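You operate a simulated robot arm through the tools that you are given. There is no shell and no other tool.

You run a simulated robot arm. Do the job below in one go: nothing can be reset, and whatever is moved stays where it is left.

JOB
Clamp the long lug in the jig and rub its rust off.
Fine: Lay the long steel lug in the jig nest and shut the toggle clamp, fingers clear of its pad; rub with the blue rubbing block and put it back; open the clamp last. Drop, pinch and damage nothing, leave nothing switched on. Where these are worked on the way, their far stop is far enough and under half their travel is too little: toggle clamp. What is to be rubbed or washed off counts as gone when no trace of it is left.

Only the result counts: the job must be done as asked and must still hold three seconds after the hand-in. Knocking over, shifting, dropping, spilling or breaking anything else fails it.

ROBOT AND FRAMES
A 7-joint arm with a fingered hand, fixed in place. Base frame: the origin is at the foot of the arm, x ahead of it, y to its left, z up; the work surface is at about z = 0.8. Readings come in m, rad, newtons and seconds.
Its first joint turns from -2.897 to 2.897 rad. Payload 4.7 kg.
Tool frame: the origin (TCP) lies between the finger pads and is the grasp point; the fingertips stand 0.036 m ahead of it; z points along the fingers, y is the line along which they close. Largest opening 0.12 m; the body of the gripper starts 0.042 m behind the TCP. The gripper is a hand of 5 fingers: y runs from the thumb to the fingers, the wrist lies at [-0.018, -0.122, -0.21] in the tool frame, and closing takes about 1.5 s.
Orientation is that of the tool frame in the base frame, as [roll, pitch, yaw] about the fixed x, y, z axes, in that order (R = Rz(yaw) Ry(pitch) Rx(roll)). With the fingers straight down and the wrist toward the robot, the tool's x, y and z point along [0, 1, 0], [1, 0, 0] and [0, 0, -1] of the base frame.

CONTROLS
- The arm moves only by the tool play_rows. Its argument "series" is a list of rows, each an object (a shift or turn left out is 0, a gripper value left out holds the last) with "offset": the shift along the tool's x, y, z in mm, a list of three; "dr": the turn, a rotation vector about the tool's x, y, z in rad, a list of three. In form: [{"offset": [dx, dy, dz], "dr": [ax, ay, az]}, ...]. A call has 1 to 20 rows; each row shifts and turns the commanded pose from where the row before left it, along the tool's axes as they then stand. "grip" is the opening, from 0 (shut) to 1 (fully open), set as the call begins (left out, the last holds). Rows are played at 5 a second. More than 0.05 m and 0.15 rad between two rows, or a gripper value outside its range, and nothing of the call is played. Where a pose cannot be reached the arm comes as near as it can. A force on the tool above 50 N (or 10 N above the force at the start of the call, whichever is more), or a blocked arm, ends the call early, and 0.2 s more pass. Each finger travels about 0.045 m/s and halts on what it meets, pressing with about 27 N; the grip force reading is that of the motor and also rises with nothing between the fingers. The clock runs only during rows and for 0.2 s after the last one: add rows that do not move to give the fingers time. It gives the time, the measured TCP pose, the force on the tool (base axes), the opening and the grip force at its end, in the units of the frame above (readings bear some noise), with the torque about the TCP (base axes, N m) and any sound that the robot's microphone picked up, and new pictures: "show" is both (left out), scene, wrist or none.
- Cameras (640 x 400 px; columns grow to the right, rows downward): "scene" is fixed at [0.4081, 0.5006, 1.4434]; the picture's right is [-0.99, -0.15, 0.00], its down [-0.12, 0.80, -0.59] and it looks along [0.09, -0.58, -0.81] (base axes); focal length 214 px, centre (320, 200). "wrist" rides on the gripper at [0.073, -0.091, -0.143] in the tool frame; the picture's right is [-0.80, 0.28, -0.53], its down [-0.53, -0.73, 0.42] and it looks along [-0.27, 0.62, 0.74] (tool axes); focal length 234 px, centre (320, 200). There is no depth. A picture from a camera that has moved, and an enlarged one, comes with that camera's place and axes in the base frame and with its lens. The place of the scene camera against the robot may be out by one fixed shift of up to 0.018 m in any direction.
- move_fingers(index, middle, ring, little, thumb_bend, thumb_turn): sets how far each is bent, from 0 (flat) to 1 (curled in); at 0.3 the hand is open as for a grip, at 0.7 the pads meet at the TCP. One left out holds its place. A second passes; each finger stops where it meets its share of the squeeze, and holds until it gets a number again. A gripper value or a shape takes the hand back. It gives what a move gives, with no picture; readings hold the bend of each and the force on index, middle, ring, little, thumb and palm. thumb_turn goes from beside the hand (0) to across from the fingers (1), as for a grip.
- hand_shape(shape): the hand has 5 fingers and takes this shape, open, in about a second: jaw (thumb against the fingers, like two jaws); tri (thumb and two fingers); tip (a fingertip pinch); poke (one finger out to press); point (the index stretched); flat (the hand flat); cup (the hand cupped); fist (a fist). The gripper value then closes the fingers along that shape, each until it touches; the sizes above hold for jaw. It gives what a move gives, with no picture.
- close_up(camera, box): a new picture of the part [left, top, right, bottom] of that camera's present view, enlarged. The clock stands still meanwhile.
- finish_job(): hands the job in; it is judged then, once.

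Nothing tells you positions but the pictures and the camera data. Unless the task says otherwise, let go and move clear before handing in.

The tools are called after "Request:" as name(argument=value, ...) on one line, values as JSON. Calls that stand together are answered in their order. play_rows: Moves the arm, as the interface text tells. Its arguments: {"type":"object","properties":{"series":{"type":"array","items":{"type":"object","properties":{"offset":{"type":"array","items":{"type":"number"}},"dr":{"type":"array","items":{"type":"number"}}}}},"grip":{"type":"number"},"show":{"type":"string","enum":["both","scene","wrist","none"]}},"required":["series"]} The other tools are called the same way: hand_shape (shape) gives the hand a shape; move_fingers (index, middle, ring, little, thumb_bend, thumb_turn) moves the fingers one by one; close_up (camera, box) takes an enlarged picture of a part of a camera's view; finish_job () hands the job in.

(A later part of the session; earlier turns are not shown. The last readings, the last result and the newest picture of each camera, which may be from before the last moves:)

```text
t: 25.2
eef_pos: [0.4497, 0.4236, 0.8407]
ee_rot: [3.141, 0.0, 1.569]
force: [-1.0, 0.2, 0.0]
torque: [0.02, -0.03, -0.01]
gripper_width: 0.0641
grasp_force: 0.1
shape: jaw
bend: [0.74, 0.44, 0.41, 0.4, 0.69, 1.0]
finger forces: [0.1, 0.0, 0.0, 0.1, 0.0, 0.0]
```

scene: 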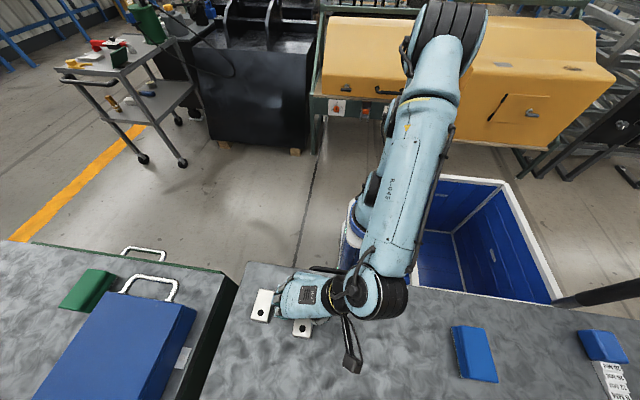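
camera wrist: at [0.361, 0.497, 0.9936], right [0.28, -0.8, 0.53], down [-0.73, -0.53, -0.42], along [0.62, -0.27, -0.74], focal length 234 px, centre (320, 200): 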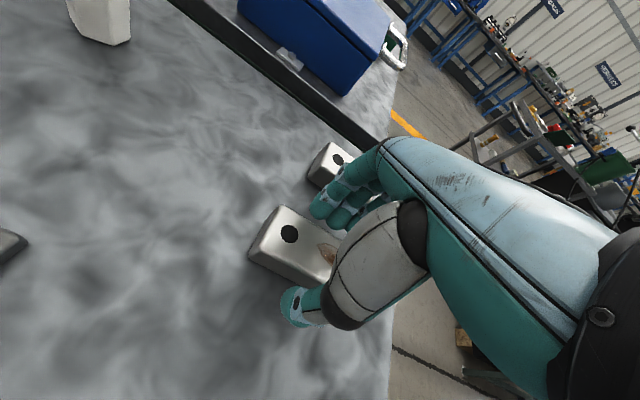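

Still free at 0.841, so the tips do stand about 36 mm ahead. I'll rise 10 mm so they'll clear the nest rails later, then close on the lug.

Request:
play_rows(series=[{"offset": [0, 0, -5]}, {"offset": [0, 0, -5]}, {"offset": [0, 0, 0]}], show="none")

Request:
play_rows(series=[{"offset": [0, 0, 0]}, {"offset": [0, 0, 0]}, {"offset": [0, 0, 0]}, {"offset": [0, 0, 0]}, {"offset": [0, 0, 0]}, {"offset": [0, 0, 0]}, {"offset": [0, 0, 0]}], grip=0)

Request:
close_up(camera="wrist", box=[200, 150, 440, 340])

Request:
close_up(camera="scene", box=[240, 270, 340, 350])

```text
t: 26.0
eef_pos: [0.4511, 0.4246, 0.8503]
ee_rot: [3.141, 0.0, 1.566]
force: [-1.3, -0.7, -0.9]
torque: [-0.03, -0.03, -0.03]
gripper_width: 0.0643
grasp_force: 0.0
shape: jaw
bend: [0.74, 0.44, 0.41, 0.4, 0.69, 1.0]
finger forces: [0.1, 0.0, 0.0, 0.0, 0.1, 0.0]
```

```text
t: 27.6
eef_pos: [0.4524, 0.4243, 0.8497]
ee_rot: [-3.142, -0.001, 1.568]
force: [0.0, -0.3, -0.3]
torque: [0.04, 0.0, 0.04]
gripper_width: 0.0407
grasp_force: 27.0
shape: jaw
bend: [0.74, 0.53, 0.51, 0.52, 0.73, 1.0]
finger forces: [13.4, 7.1, 2.9, 0.1, 23.7, 0.0]
camera wrist: at [0.361, 0.4971, 0.9934], right [0.28, -0.8, 0.53], down [-0.73, -0.53, -0.42], along [0.62, -0.27, -0.74], focal length 234 px, centre (320, 200)
```

scene: 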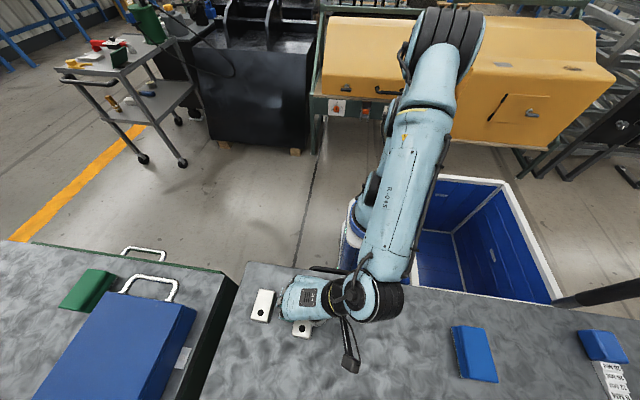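
wrist: 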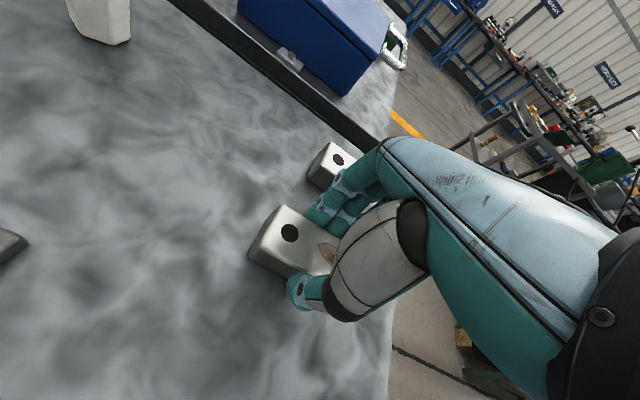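

```text
2.11 times, centred on (320, 245) of wrist
camera zoom: at [0.361, 0.4971, 0.9934], right [0.28, -0.8, 0.53], down [-0.73, -0.53, -0.42], along [0.62, -0.27, -0.74], focal length 493 px, centre (320, 105)
```

zoom: 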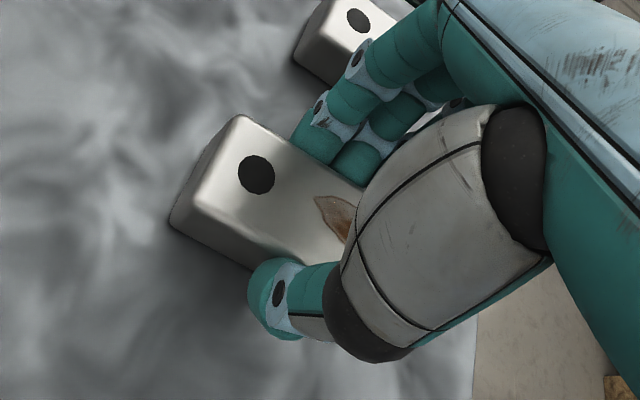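

```text
5.00 times, centred on (290, 310) of scene
camera zoom: at [0.4081, 0.5006, 1.4434], right [-0.99, -0.15, 0.0], down [-0.12, 0.8, -0.59], along [0.09, -0.58, -0.81], focal length 1072 px, centre (470, -350)
```

zoom: 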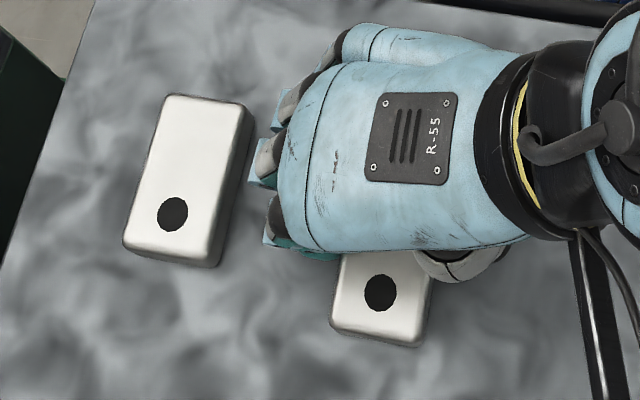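

The lug is gripped: width reads 41 mm, and the thumb, index, middle and ring are loaded. I'll lift slowly and check that it holds.

Request:
play_rows(series=[{"offset": [0, 0, -3]}, {"offset": [0, 0, -5]}, {"offset": [0, 0, -7]}, {"offset": [0, 0, 0]}, {"offset": [0, 0, 0]}])

Request:
close_up(camera="wrist", box=[200, 150, 440, 340])

```text
t: 28.8
eef_pos: [0.4521, 0.4248, 0.8663]
ee_rot: [-3.141, -0.001, 1.568]
force: [-0.4, 0.8, -5.9]
torque: [0.02, 0.02, 0.01]
gripper_width: 0.0408
grasp_force: 27.0
shape: jaw
bend: [0.74, 0.53, 0.51, 0.52, 0.73, 1.0]
finger forces: [14.1, 6.7, 2.9, 0.1, 23.8, 0.2]
camera wrist: at [0.361, 0.4975, 1.0084], right [0.28, -0.8, 0.53], down [-0.73, -0.53, -0.42], along [0.62, -0.27, -0.74], focal length 234 px, centre (320, 200)
```

scene: 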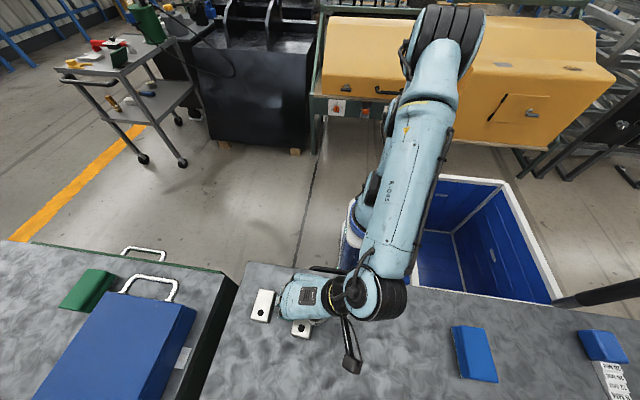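
wrist: 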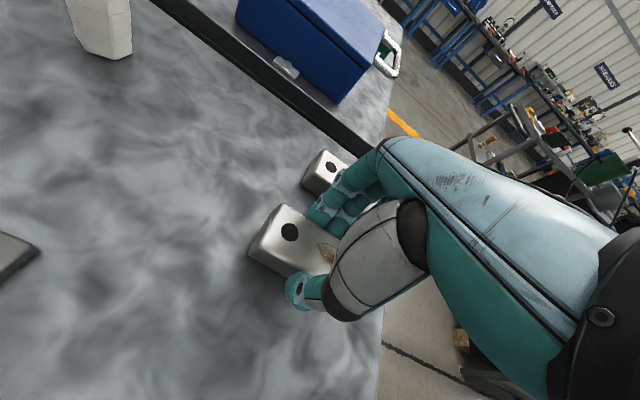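

```text
2.11 times, centred on (320, 245) of wrist
camera zoom: at [0.361, 0.4975, 1.0084], right [0.28, -0.8, 0.53], down [-0.73, -0.53, -0.42], along [0.62, -0.27, -0.74], focal length 493 px, centre (320, 105)
```

zoom: 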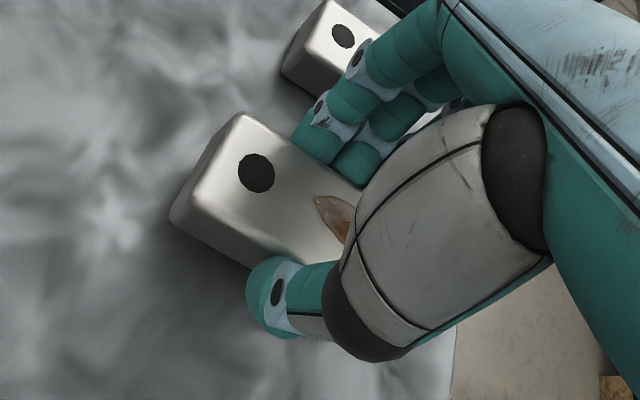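

The lug is held firmly, about 6 N on the tool. I'll raise it and carry it to just in front of the nest, keeping clear of the raised clamp pad.

Request:
play_rows(series=[{"offset": [0, 0, -32]}, {"offset": [0, 0, -32]}, {"offset": [27.5, -27, 0]}, {"offset": [27.5, -27, 0]}, {"offset": [27.5, -27, 0]}, {"offset": [27.5, -27, 0]}, {"offset": [27.5, -27, 0]}, {"offset": [27.5, -27, 0]}, {"offset": [0, 0, 0]}])

Request:
close_up(camera="wrist", box=[160, 60, 440, 340])

```text
t: 30.8
eef_pos: [0.2895, 0.5887, 0.9298]
ee_rot: [3.14, -0.001, 1.567]
force: [0.5, -0.1, -5.5]
torque: [-0.01, -0.03, -0.01]
gripper_width: 0.0406
grasp_force: 27.3
shape: jaw
bend: [0.74, 0.53, 0.52, 0.52, 0.73, 1.0]
finger forces: [14.2, 6.6, 3.1, 0.0, 23.8, 0.0]
camera wrist: at [0.199, 0.6624, 1.0727], right [0.28, -0.8, 0.53], down [-0.73, -0.53, -0.42], along [0.62, -0.27, -0.74], focal length 234 px, centre (320, 200)
```

scene: 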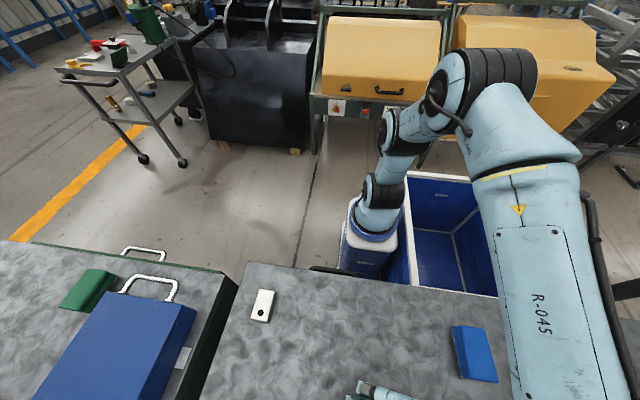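
wrist: 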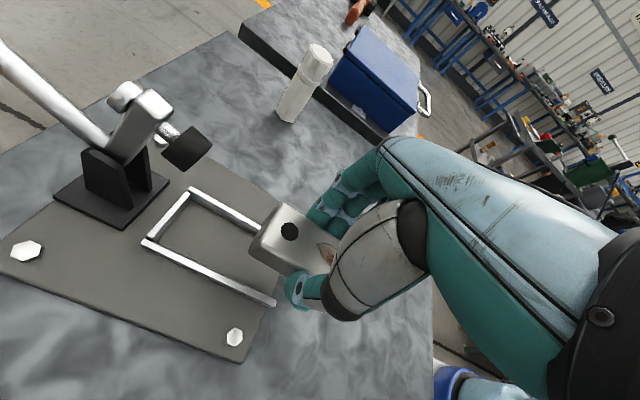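

```text
1.43 times, centred on (300, 200) of wrist
camera zoom: at [0.199, 0.6624, 1.0727], right [0.28, -0.8, 0.53], down [-0.73, -0.53, -0.42], along [0.62, -0.27, -0.74], focal length 334 px, centre (349, 200)
```

zoom: 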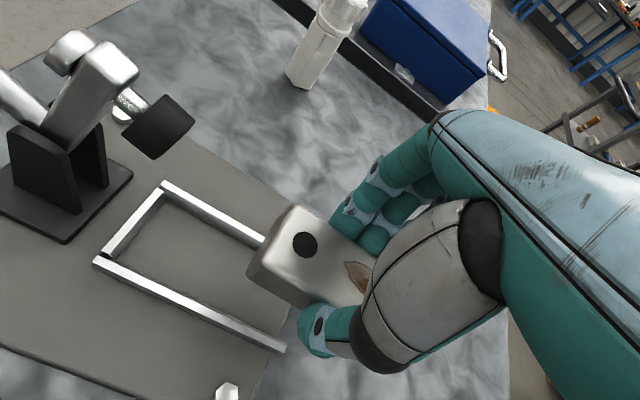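

The nest lies at x 0.257–0.324 (outer) and the raised pad's front edge at y≈0.696. I'll lower in front of the nest and slide the lug in above the rails.

Request:
play_rows(series=[{"offset": [0, 1, 15]}, {"offset": [0, 0, 15]}, {"offset": [0, 0, 15]}, {"offset": [16, 0, 0]}, {"offset": [17, 0, 0]}, {"offset": [17, 0, 0]}, {"offset": [16, 0, 0]}, {"offset": [0, 0, 0]}])

Request:
close_up(camera="wrist", box=[160, 60, 440, 340])

```text
t: 32.6
eef_pos: [0.2914, 0.6562, 0.8847]
ee_rot: [3.14, 0.001, 1.567]
force: [0.1, -0.5, -5.8]
torque: [0.04, 0.02, -0.02]
gripper_width: 0.0408
grasp_force: 27.1
shape: jaw
bend: [0.74, 0.53, 0.52, 0.52, 0.73, 1.0]
finger forces: [14.2, 6.5, 2.9, 0.0, 23.9, 0.1]
camera wrist: at [0.2012, 0.7285, 1.0276], right [0.28, -0.8, 0.53], down [-0.73, -0.53, -0.42], along [0.62, -0.27, -0.74], focal length 234 px, centre (320, 200)
```

scene: 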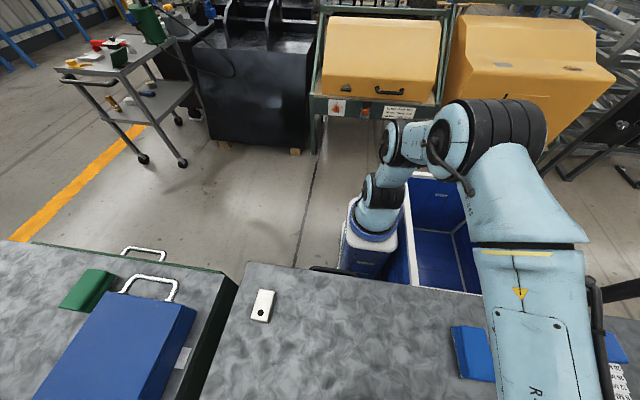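
wrist: 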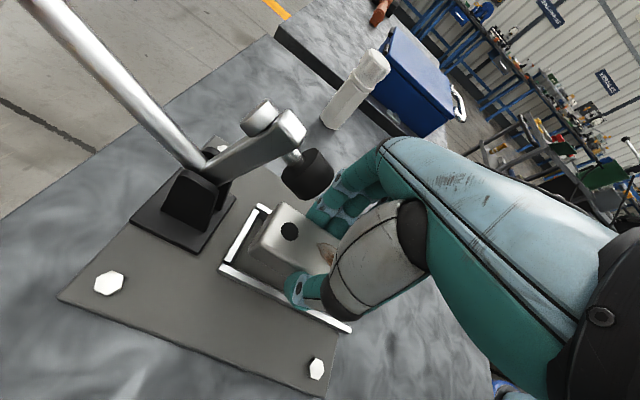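

```text
1.43 times, centred on (300, 200) of wrist
camera zoom: at [0.2012, 0.7285, 1.0276], right [0.28, -0.8, 0.53], down [-0.73, -0.53, -0.42], along [0.62, -0.27, -0.74], focal length 334 px, centre (349, 200)
```

zoom: 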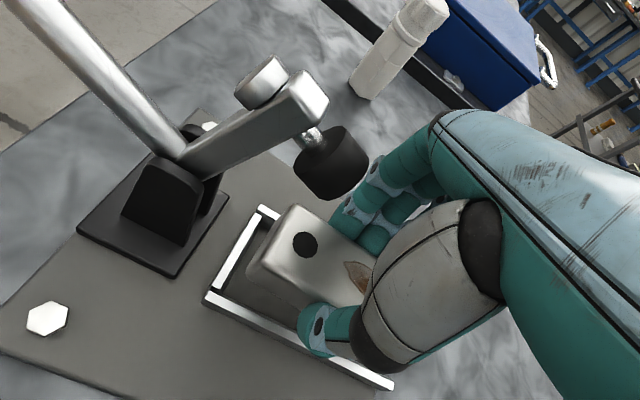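

The lug hangs centred over the nest, clear of the pad. I'll lower it in small steps, watching the force for touchdown.

Request:
play_rows(series=[{"offset": [0, 0, 6]}, {"offset": [0, 0, 6]}, {"offset": [0, 0, 4]}, {"offset": [0, 0, 0]}])

Request:
close_up(camera="wrist", box=[200, 130, 360, 330])

```text
t: 33.6
eef_pos: [0.2913, 0.655, 0.8701]
ee_rot: [3.141, 0.001, 1.569]
force: [0.2, -0.4, -5.3]
torque: [0.09, 0.0, -0.04]
gripper_width: 0.0406
grasp_force: 26.7
shape: jaw
bend: [0.74, 0.53, 0.52, 0.52, 0.73, 1.0]
finger forces: [14.1, 6.6, 3.0, 0.0, 23.9, 0.0]
camera wrist: at [0.2006, 0.7284, 1.0118], right [0.28, -0.8, 0.53], down [-0.73, -0.53, -0.42], along [0.62, -0.27, -0.74], focal length 234 px, centre (320, 200)
```

scene: 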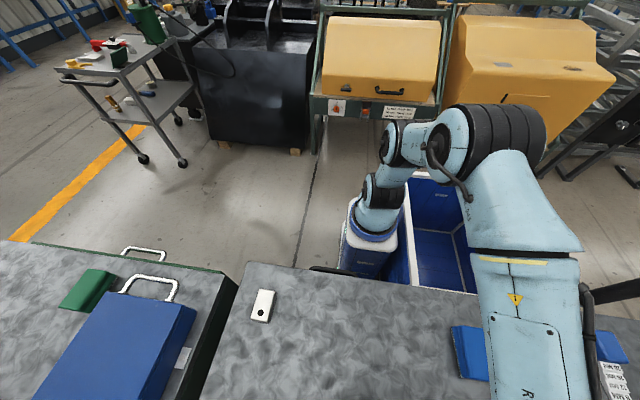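
wrist: 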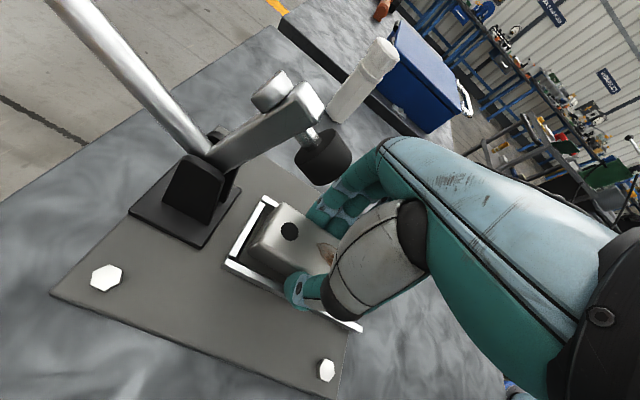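

```text
2.00 times, centred on (280, 230) of wrist
camera zoom: at [0.2006, 0.7284, 1.0118], right [0.28, -0.8, 0.53], down [-0.73, -0.53, -0.42], along [0.62, -0.27, -0.74], focal length 468 px, centre (400, 140)
```

zoom: 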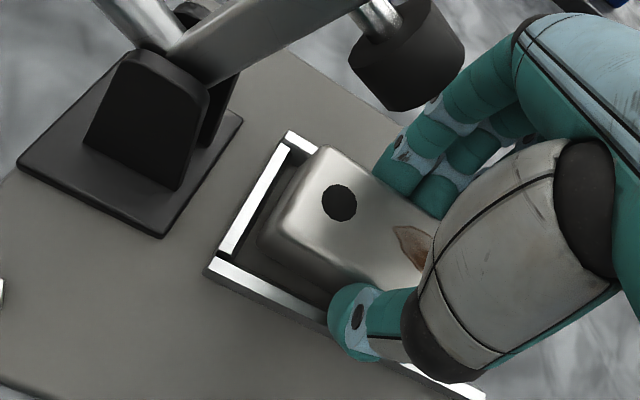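

Request:
play_rows(series=[{"offset": [0, 0, 2]}, {"offset": [0, 0, 2]}, {"offset": [0, 0, 0]}], show="none")

Request:
play_rows(series=[{"offset": [0, 0, 2]}, {"offset": [0, 0, 0]}], show="none")

```text
t: 34.4
eef_pos: [0.2919, 0.6555, 0.8643]
ee_rot: [3.141, 0.0, 1.57]
force: [0.5, 0.0, -4.6]
torque: [-0.01, 0.02, 0.0]
gripper_width: 0.0404
grasp_force: 27.2
shape: jaw
bend: [0.74, 0.53, 0.52, 0.52, 0.73, 1.0]
finger forces: [14.2, 6.6, 3.1, 0.1, 23.9, 0.1]
```

```text
t: 35.0
eef_pos: [0.2919, 0.6559, 0.8627]
ee_rot: [-3.14, 0.0, 1.57]
force: [-0.2, 0.1, -1.8]
torque: [-0.03, 0.02, 0.0]
gripper_width: 0.0405
grasp_force: 26.6
shape: jaw
bend: [0.74, 0.53, 0.52, 0.52, 0.74, 1.0]
finger forces: [14.2, 6.7, 3.1, 0.1, 24.1, 0.0]
```

Request:
play_rows(series=[{"offset": [0, 0, 1]}, {"offset": [0, 0, 0]}], show="none")

```text
t: 35.6
eef_pos: [0.2907, 0.6547, 0.8627]
ee_rot: [3.141, -0.002, 1.569]
force: [0.0, -1.4, 5.7]
torque: [-0.04, -0.02, 0.0]
gripper_width: 0.0406
grasp_force: 26.7
shape: jaw
bend: [0.74, 0.53, 0.52, 0.52, 0.74, 1.0]
finger forces: [14.4, 6.8, 3.3, 0.0, 25.0, 0.0]
```

The load has shifted onto the plate (+5.7 N at z 0.8627), so the lug sits in the nest. I'll open the fingers a little and check before rising.

Request:
play_rows(series=[{"offset": [0, 0, 0]}, {"offset": [0, 0, 0]}, {"offset": [0, 0, 0]}, {"offset": [0, 0, 0]}], grip=0.5)

Request:
close_up(camera="wrist", box=[200, 130, 360, 330])

```text
t: 36.6
eef_pos: [0.2907, 0.6561, 0.8615]
ee_rot: [-3.141, -0.001, 1.567]
force: [-0.1, 0.1, -0.1]
torque: [0.02, -0.01, 0.0]
gripper_width: 0.0597
grasp_force: 0.1
shape: jaw
bend: [0.74, 0.45, 0.42, 0.41, 0.71, 1.0]
finger forces: [0.0, 0.0, 0.0, 0.0, 0.0, 0.0]
camera wrist: at [0.2007, 0.7282, 1.0043], right [0.28, -0.8, 0.53], down [-0.73, -0.53, -0.42], along [0.62, -0.27, -0.74], focal length 234 px, centre (320, 200)
```

scene: 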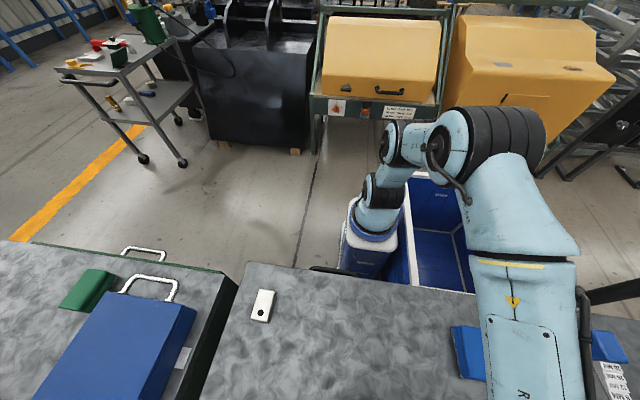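
wrist: 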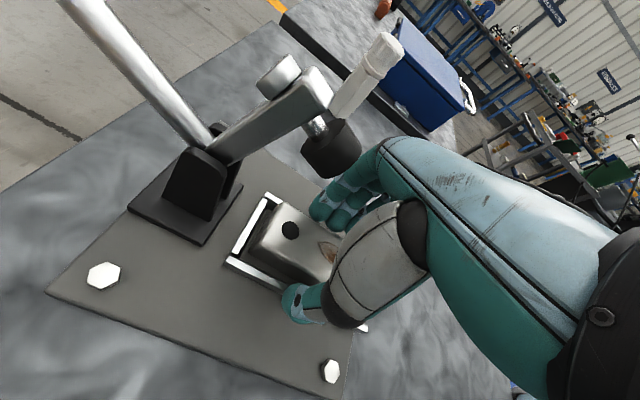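

```text
2.00 times, centred on (280, 230) of wrist
camera zoom: at [0.2007, 0.7282, 1.0043], right [0.28, -0.8, 0.53], down [-0.73, -0.53, -0.42], along [0.62, -0.27, -0.74], focal length 468 px, centre (400, 140)
```

zoom: 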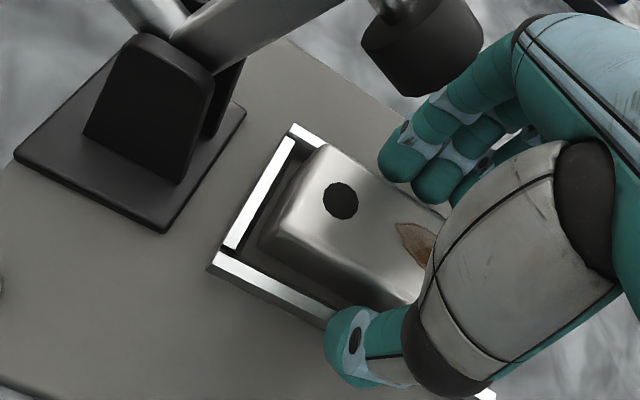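

The lug lies flat in the nest and is free of the fingers. I'll rise, back away, and turn the hand so it faces the clamp handle.

Request:
play_rows(series=[{"offset": [0, 0, -8]}, {"offset": [0, 0, -10]}, {"offset": [-15, 0, -20]}, {"offset": [-30, 0, -38]}, {"offset": [-30, 0, -40]}, {"offset": [-30, 0, -40]}, {"offset": [0, 0, -30]}, {"dr": [0, 0, -0.143]}, {"dr": [0, 0, -0.143]}, {"dr": [0, 0, -0.143]}, {"dr": [0, 0, -0.143]}, {"dr": [0, 0, -0.143]}, {"dr": [0, 0, -0.143]}, {"dr": [0, 0, -0.143]}, {"dr": [0, 0, -0.143]}, {"dr": [0, 0, -0.143]}, {"dr": [0, 0, -0.143]}, {"dr": [0, 0, -0.143]}, {"offset": [0, 0, 0]}])

```text
t: 40.6
eef_pos: [0.2911, 0.5503, 1.0474]
ee_rot: [3.141, 0.001, -3.14]
force: [0.0, 0.1, 0.5]
torque: [-0.04, -0.01, -0.01]
gripper_width: 0.0599
grasp_force: 0.0
shape: jaw
bend: [0.74, 0.45, 0.42, 0.4, 0.71, 1.0]
finger forces: [0.1, 0.0, 0.0, 0.0, 0.0, 0.0]
camera wrist: at [0.2189, 0.4592, 1.1906], right [0.8, 0.28, 0.53], down [0.53, -0.73, -0.42], along [0.27, 0.62, -0.74], focal length 234 px, centre (320, 200)
```

scene: 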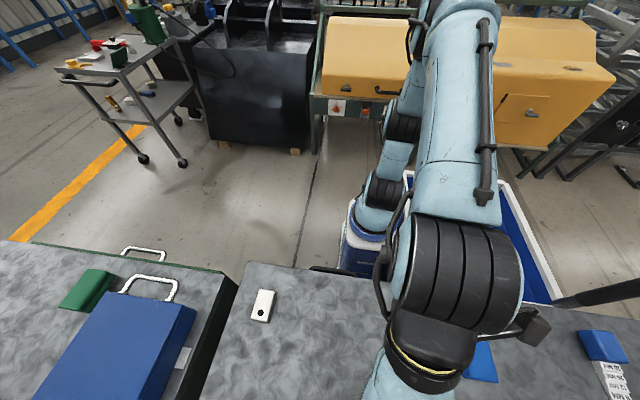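
wrist: 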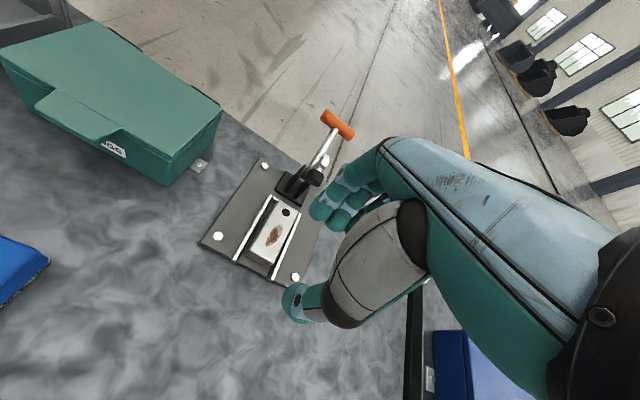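

Request:
close_up(camera="wrist", box=[190, 90, 370, 300])

Request:
close_up(camera="wrist", box=[270, 95, 370, 195])

```text
1.90 times, centred on (280, 195) of wrist
camera zoom: at [0.2189, 0.4592, 1.1906], right [0.8, 0.28, 0.53], down [0.53, -0.73, -0.42], along [0.27, 0.62, -0.74], focal length 446 px, centre (396, 210)
```

zoom: 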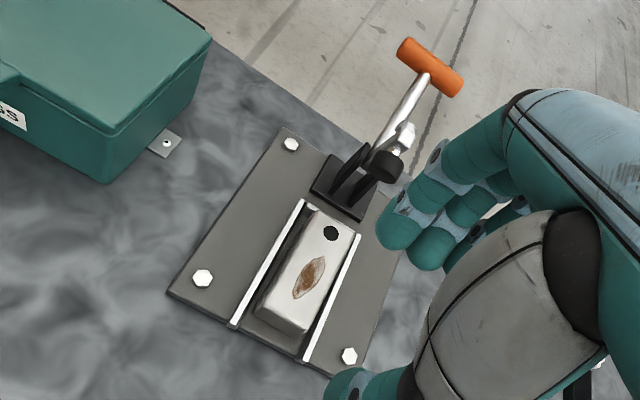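

```text
4.00 times, centred on (320, 145) of wrist
camera zoom: at [0.2189, 0.4592, 1.1906], right [0.8, 0.28, 0.53], down [0.53, -0.73, -0.42], along [0.27, 0.62, -0.74], focal length 937 px, centre (320, 420)
```

zoom: 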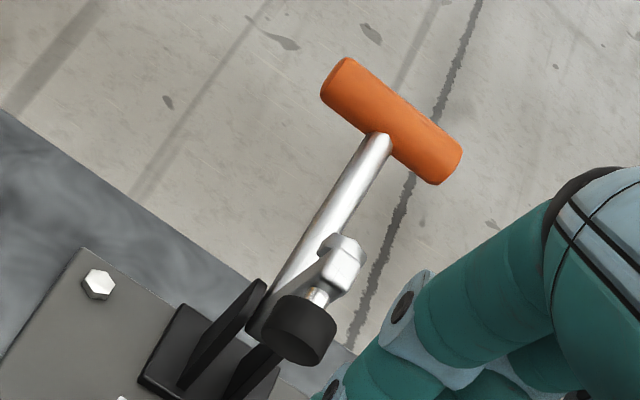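

The T-handle's bar lies along x around (0.292, 0.85, 0.94), about 70 mm long. I'll rise and move over toward it for a second sighting.

Request:
play_rows(series=[{"offset": [0, 0, -45]}, {"offset": [5, 42, 0]}, {"offset": [5, 42, 0]}, {"offset": [5, 42, 0]}, {"offset": [5, 42, 0]}, {"offset": [5, 42, 0]}, {"offset": [5, 42, 0]}, {"offset": [0, 0, 0]}])

Request:
close_up(camera="wrist", box=[180, 150, 420, 350])

```text
t: 42.4
eef_pos: [0.2601, 0.8012, 1.0934]
ee_rot: [-3.14, 0.0, 3.139]
force: [-0.4, 0.3, -0.1]
torque: [0.0, -0.01, -0.04]
gripper_width: 0.06
grasp_force: 0.0
shape: jaw
bend: [0.74, 0.45, 0.42, 0.4, 0.71, 1.0]
finger forces: [0.1, 0.1, 0.0, 0.1, 0.1, 0.1]
camera wrist: at [0.1886, 0.7112, 1.2358], right [0.8, 0.28, 0.53], down [0.53, -0.73, -0.42], along [0.27, 0.62, -0.74], focal length 234 px, centre (320, 200)
```

scene: 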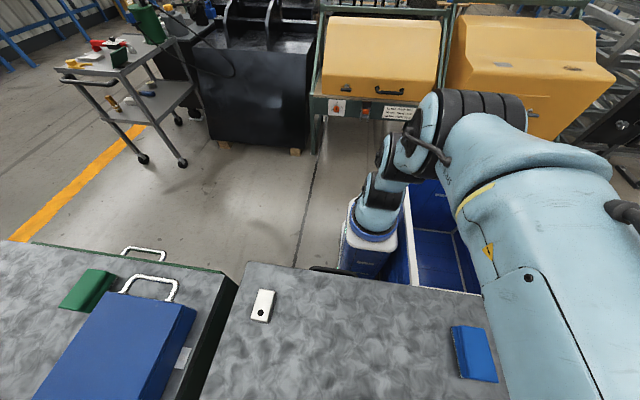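
wrist: 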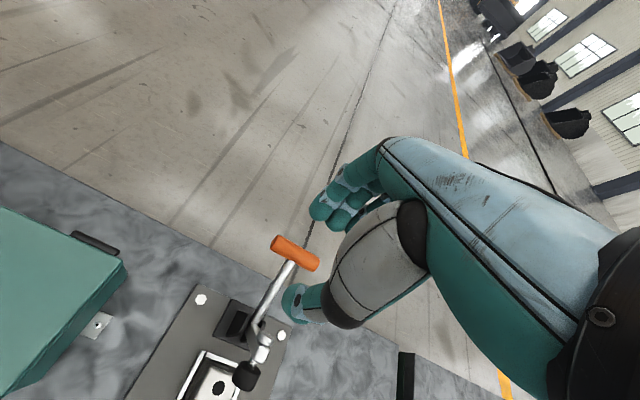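

```text
2.00 times, centred on (300, 250) of wrist
camera zoom: at [0.1886, 0.7112, 1.2358], right [0.8, 0.28, 0.53], down [0.53, -0.73, -0.42], along [0.27, 0.62, -0.74], focal length 468 px, centre (360, 100)
```

zoom: 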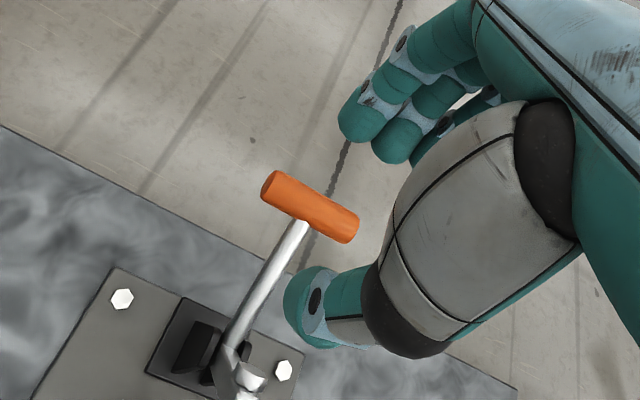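

Two sightings now agree: the bar's centre is at (0.291, 0.852, 0.938). I'll come down over it with thumb and fingers on either side, thumb beside the rod.

Request:
play_rows(series=[{"offset": [-1.5, 25, 0]}, {"offset": [-1.5, 26, 0]}, {"offset": [0, 0, 36]}, {"offset": [0, 0, 37]}, {"offset": [0, 0, 20]}, {"offset": [0, 0, 20]}, {"offset": [0, 0, 0]}])

Request:
close_up(camera="wrist", box=[220, 150, 420, 350])

```text
t: 44.0
eef_pos: [0.2638, 0.853, 0.9794]
ee_rot: [3.14, -0.001, 3.14]
force: [-0.6, 0.4, -0.2]
torque: [-0.02, 0.0, -0.01]
gripper_width: 0.0597
grasp_force: 0.1
shape: jaw
bend: [0.74, 0.45, 0.42, 0.4, 0.71, 1.0]
finger forces: [0.1, 0.1, 0.0, 0.0, 0.0, 0.1]
camera wrist: at [0.1917, 0.7619, 1.1223], right [0.8, 0.28, 0.53], down [0.53, -0.73, -0.42], along [0.27, 0.62, -0.74], focal length 234 px, centre (320, 200)
```

scene: 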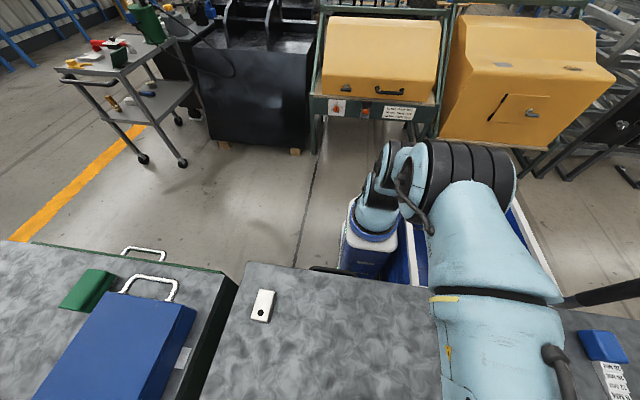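
wrist: 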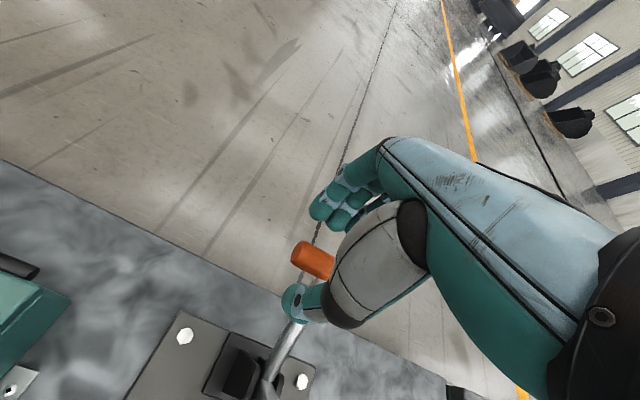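

```text
2.00 times, centred on (320, 250) of wrist
camera zoom: at [0.1917, 0.7619, 1.1223], right [0.8, 0.28, 0.53], down [0.53, -0.73, -0.42], along [0.27, 0.62, -0.74], focal length 468 px, centre (320, 100)
```

zoom: 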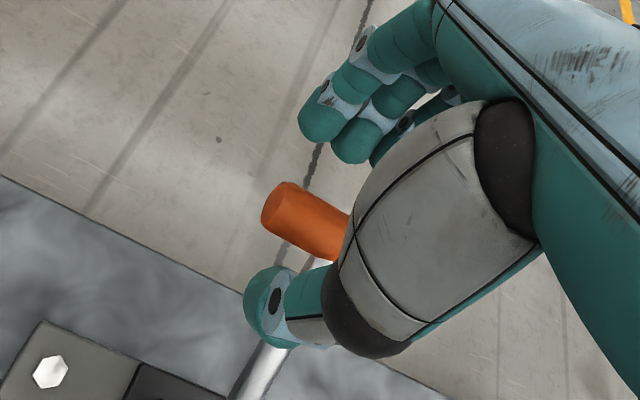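

The thumb passes about 9 mm beside the rod. I'll lower the last 50 mm in small steps and check for contact.

Request:
play_rows(series=[{"offset": [0, 0, 12]}, {"offset": [0, 0, 12]}, {"offset": [0, 0, 12]}, {"offset": [0, 0, 12]}, {"offset": [0, 0, 0]}], show="wrist")

Request:
close_up(camera="wrist", box=[220, 150, 420, 350])

```text
t: 45.2
eef_pos: [0.2644, 0.852, 0.9313]
ee_rot: [3.141, -0.002, 3.141]
force: [0.3, 0.0, 0.4]
torque: [0.0, -0.01, -0.01]
gripper_width: 0.06
grasp_force: 0.0
shape: jaw
bend: [0.74, 0.45, 0.42, 0.4, 0.71, 1.0]
finger forces: [0.0, 0.1, 0.1, 0.0, 0.1, 0.0]
camera wrist: at [0.1919, 0.7618, 1.0743], right [0.8, 0.28, 0.53], down [0.53, -0.73, -0.42], along [0.27, 0.62, -0.74], focal length 234 px, centre (320, 200)
```

wrist: 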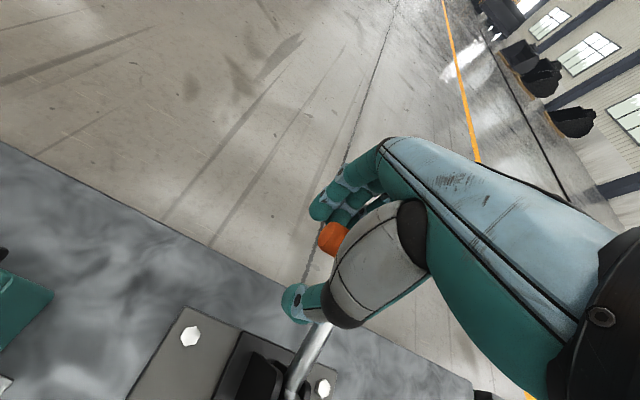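

```text
2.00 times, centred on (320, 250) of wrist
camera zoom: at [0.1919, 0.7618, 1.0743], right [0.8, 0.28, 0.53], down [0.53, -0.73, -0.42], along [0.27, 0.62, -0.74], focal length 468 px, centre (320, 100)
```

zoom: 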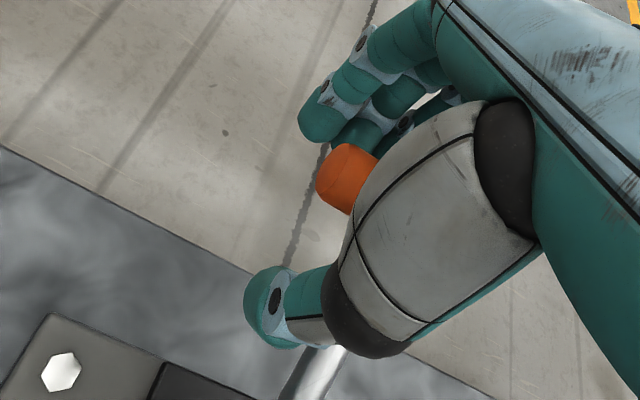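

The bar is between thumb and fingers. I'll close on it.

Request:
play_rows(series=[{"offset": [0, 0, 0]}, {"offset": [0, 0, 0]}, {"offset": [0, 0, 0]}, {"offset": [0, 0, 0]}, {"offset": [0, 0, 0]}, {"offset": [0, 0, 0]}, {"offset": [0, 0, 0]}], grip=0)

Request:
close_up(camera="wrist", box=[220, 150, 420, 350])

```text
t: 46.8
eef_pos: [0.2639, 0.8527, 0.9298]
ee_rot: [-3.141, 0.001, 3.141]
force: [-0.8, -6.6, -3.1]
torque: [0.05, -0.03, 0.11]
gripper_width: 0.0
grasp_force: 27.0
shape: jaw
bend: [0.7, 0.7, 0.7, 0.7, 0.73, 1.0]
finger forces: [1.3, 0.0, 0.1, 1.9, 10.7, 0.1]
camera wrist: at [0.1919, 0.7617, 1.0738], right [0.8, 0.28, 0.52], down [0.53, -0.73, -0.42], along [0.27, 0.62, -0.74], focal length 234 px, centre (320, 200)
```

scene: 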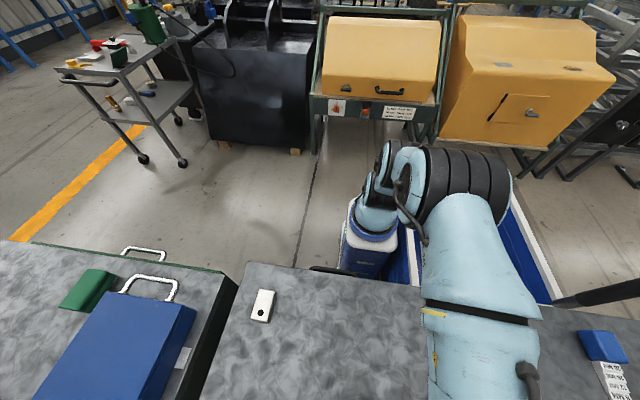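
wrist: 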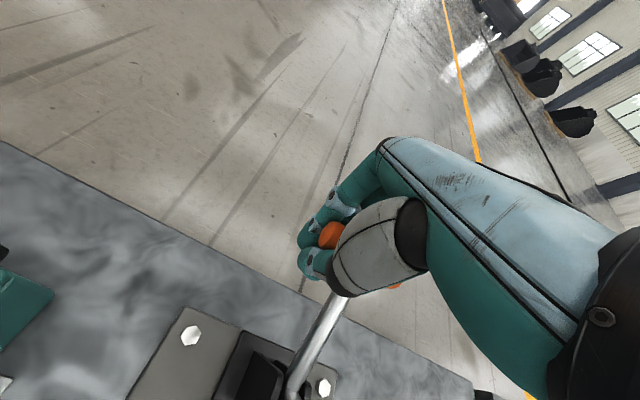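

```text
2.00 times, centred on (320, 250) of wrist
camera zoom: at [0.1919, 0.7617, 1.0738], right [0.8, 0.28, 0.52], down [0.53, -0.73, -0.42], along [0.27, 0.62, -0.74], focal length 468 px, centre (320, 100)
```

zoom: 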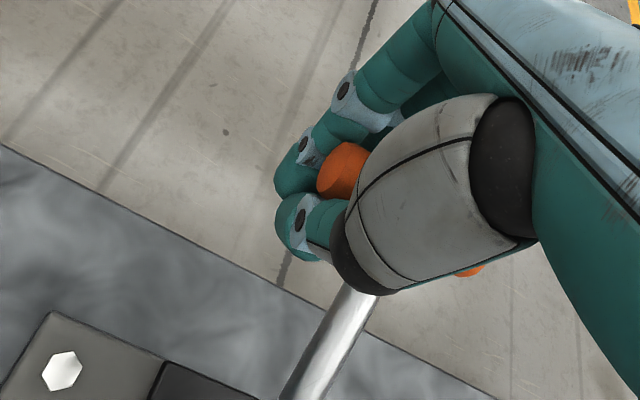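

The fingers have closed in a ring around the bar, which will carry it. I'll start the lever along its arc about the pivot near (y 0.752, z 0.885), in short steps, reading the force.

Request:
play_rows(series=[{"offset": [0, -2.5, -4.2]}, {"offset": [0, -2.5, -4.3]}, {"offset": [0, -2.9, -4]}, {"offset": [0, -2.9, -4.1]}, {"offset": [0, 0, 0]}])

Request:
close_up(camera="wrist", box=[200, 150, 440, 400])

```text
t: 48.0
eef_pos: [0.2649, 0.8417, 0.9467]
ee_rot: [-3.139, -0.001, 3.14]
force: [-2.0, -13.4, -15.5]
torque: [0.25, -0.04, 0.02]
gripper_width: 0.0002
grasp_force: 27.3
shape: jaw
bend: [0.7, 0.7, 0.7, 0.7, 0.73, 1.0]
finger forces: [0.2, 0.0, 0.1, 0.8, 17.7, 0.0]
camera wrist: at [0.1919, 0.7511, 1.0898], right [0.8, 0.28, 0.52], down [0.53, -0.73, -0.42], along [0.27, 0.62, -0.74], focal length 234 px, centre (320, 200)
```

scene: 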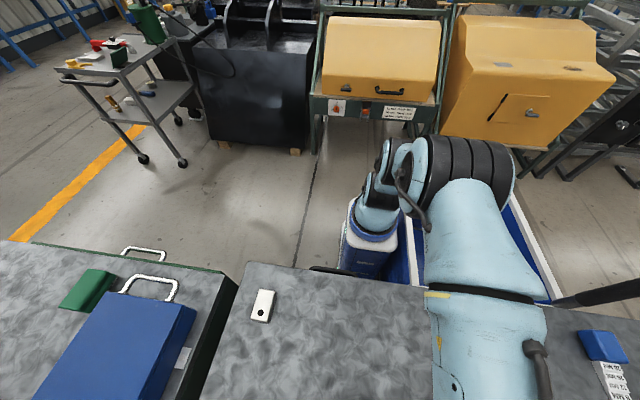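
wrist: 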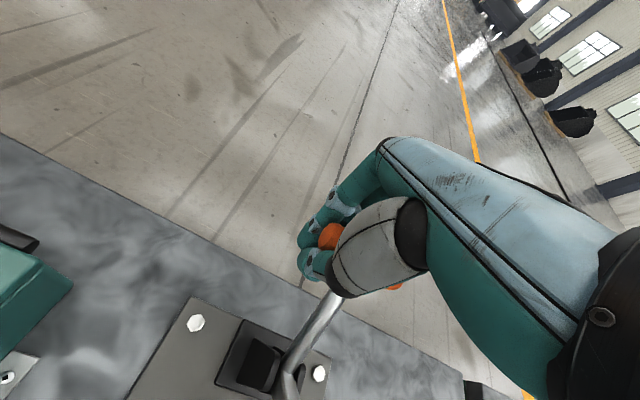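

```text
1.60 times, centred on (320, 275) of wrist
camera zoom: at [0.1919, 0.7511, 1.0898], right [0.8, 0.28, 0.52], down [0.53, -0.73, -0.42], along [0.27, 0.62, -0.74], focal length 375 px, centre (320, 80)
```

zoom: 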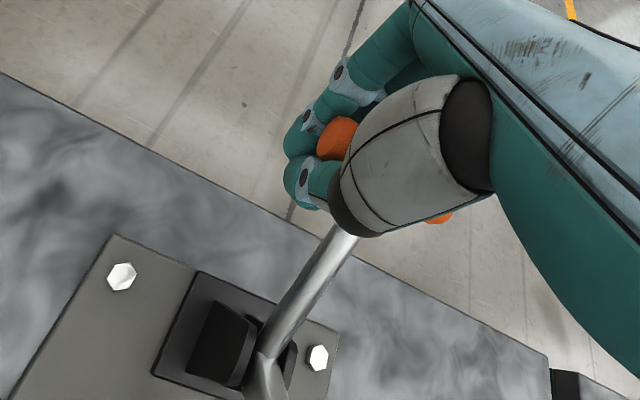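

The lever moves with only about 4 N along the arc, but I'm pulling outward about 20 N. I'll bend the path slightly inward.

Request:
play_rows(series=[{"offset": [0, -4.4, -2.8]}, {"offset": [0, -4.4, -2.8]}, {"offset": [0, 0, 0]}], show="none")

```text
t: 48.8
eef_pos: [0.2638, 0.8329, 0.954]
ee_rot: [3.141, 0.001, 3.139]
force: [-1.4, -8.6, -12.4]
torque: [0.23, -0.02, 0.03]
gripper_width: 0.0001
grasp_force: 27.0
shape: jaw
bend: [0.7, 0.7, 0.7, 0.7, 0.73, 1.0]
finger forces: [0.1, 0.0, 0.0, 0.7, 13.7, 0.1]
```

Request:
play_rows(series=[{"offset": [0, -4.2, -2.9]}, {"offset": [0, -4.2, -2.8]}, {"offset": [0, -4.2, -2.7]}, {"offset": [0, -4.2, -2.4]}, {"offset": [0, 0, 0]}])

Request:
close_up(camera="wrist", box=[200, 150, 440, 400])

```text
t: 50.0
eef_pos: [0.2652, 0.8169, 0.9664]
ee_rot: [3.141, -0.002, 3.139]
force: [-0.2, -1.8, -6.0]
torque: [0.08, -0.01, 0.11]
gripper_width: 0.0
grasp_force: 26.6
shape: jaw
bend: [0.7, 0.7, 0.7, 0.7, 0.73, 1.0]
finger forces: [0.3, 0.0, 0.0, 1.8, 6.6, 0.0]
camera wrist: at [0.1919, 0.7259, 1.1081], right [0.8, 0.28, 0.53], down [0.53, -0.73, -0.43], along [0.27, 0.62, -0.74], focal length 234 px, centre (320, 200)
```

scene: 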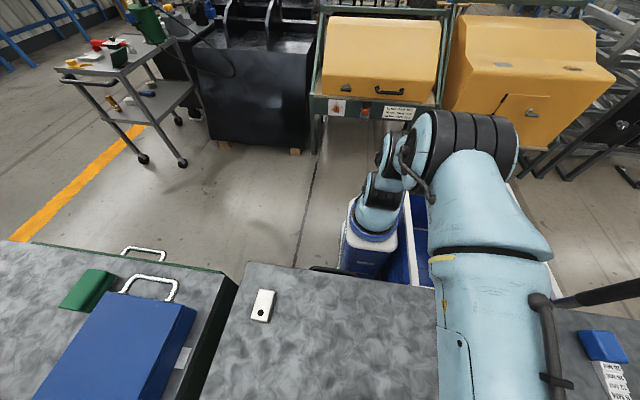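
wrist: 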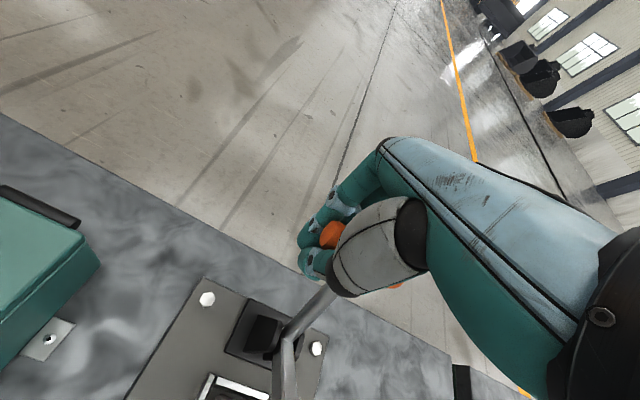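

```text
1.60 times, centred on (320, 275) of wrist
camera zoom: at [0.1919, 0.7259, 1.1081], right [0.8, 0.28, 0.53], down [0.53, -0.73, -0.43], along [0.27, 0.62, -0.74], focal length 375 px, centre (320, 80)
```

zoom: 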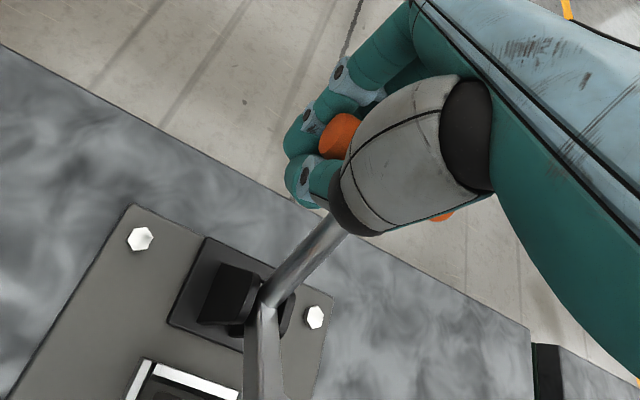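

Request:
play_rows(series=[{"offset": [0, -4, -2.5]}, {"offset": [0, -4, -2.5]}, {"offset": [0, -4.2, -2.1]}, {"offset": [0, -4.3, -2.1]}, {"offset": [0, 0, 0]}], show="wrist")

Request:
close_up(camera="wrist", box=[200, 150, 440, 400])

```text
t: 51.2
eef_pos: [0.2643, 0.7999, 0.9743]
ee_rot: [3.141, 0.002, 3.139]
force: [-0.2, -0.3, -3.8]
torque: [0.06, -0.02, 0.06]
gripper_width: 0.0003
grasp_force: 27.4
shape: jaw
bend: [0.7, 0.7, 0.7, 0.7, 0.74, 1.0]
finger forces: [0.8, 0.0, 0.0, 1.7, 4.9, 0.1]
camera wrist: at [0.1923, 0.7092, 1.1166], right [0.8, 0.28, 0.53], down [0.53, -0.73, -0.42], along [0.27, 0.62, -0.74], focal length 234 px, centre (320, 200)
```

wrist: 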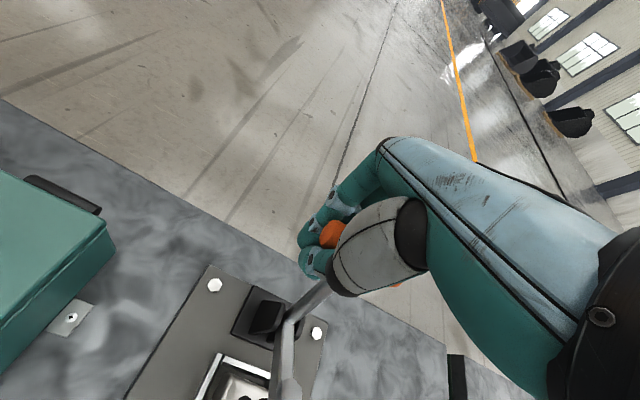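

```text
1.60 times, centred on (320, 275) of wrist
camera zoom: at [0.1923, 0.7092, 1.1166], right [0.8, 0.28, 0.53], down [0.53, -0.73, -0.42], along [0.27, 0.62, -0.74], focal length 375 px, centre (320, 80)
```

zoom: 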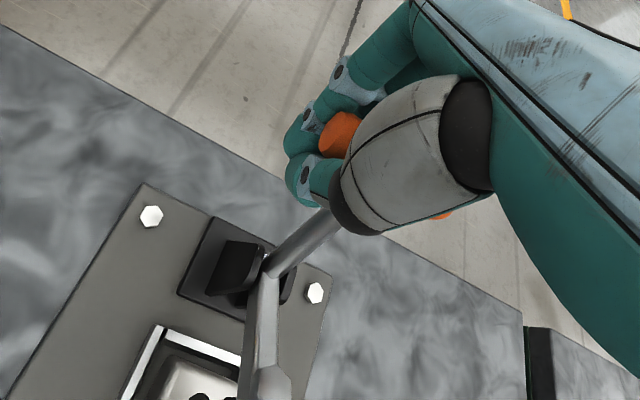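

Request:
play_rows(series=[{"offset": [0, -4.3, -1.7]}, {"offset": [0, -4.4, -1.7]}, {"offset": [0, -4.5, -1.4]}, {"offset": [0, -4.6, -1.3]}, {"offset": [0, 0, 0]}], show="wrist")

Request:
close_up(camera="wrist", box=[200, 150, 440, 400])

```text
t: 52.4
eef_pos: [0.2643, 0.7836, 0.9792]
ee_rot: [-3.14, 0.0, 3.14]
force: [0.1, 1.6, -6.3]
torque: [0.23, -0.05, 0.21]
gripper_width: 0.0
grasp_force: 26.9
shape: jaw
bend: [0.7, 0.7, 0.7, 0.7, 0.74, 1.0]
finger forces: [0.1, 0.0, 4.4, 0.9, 8.0, 0.0]
camera wrist: at [0.1923, 0.692, 1.1223], right [0.8, 0.28, 0.52], down [0.53, -0.73, -0.42], along [0.27, 0.62, -0.74], focal length 234 px, centre (320, 200)
```

wrist: 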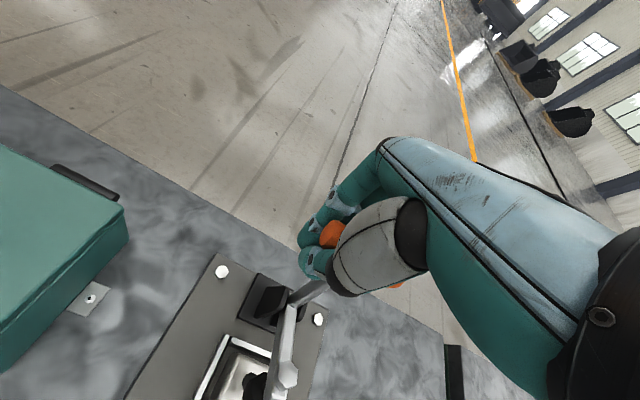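

```text
1.60 times, centred on (320, 275) of wrist
camera zoom: at [0.1923, 0.692, 1.1223], right [0.8, 0.28, 0.52], down [0.53, -0.73, -0.42], along [0.27, 0.62, -0.74], focal length 375 px, centre (320, 80)
```

zoom: 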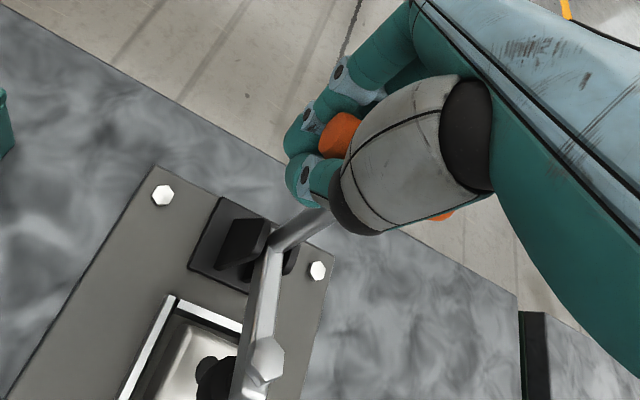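

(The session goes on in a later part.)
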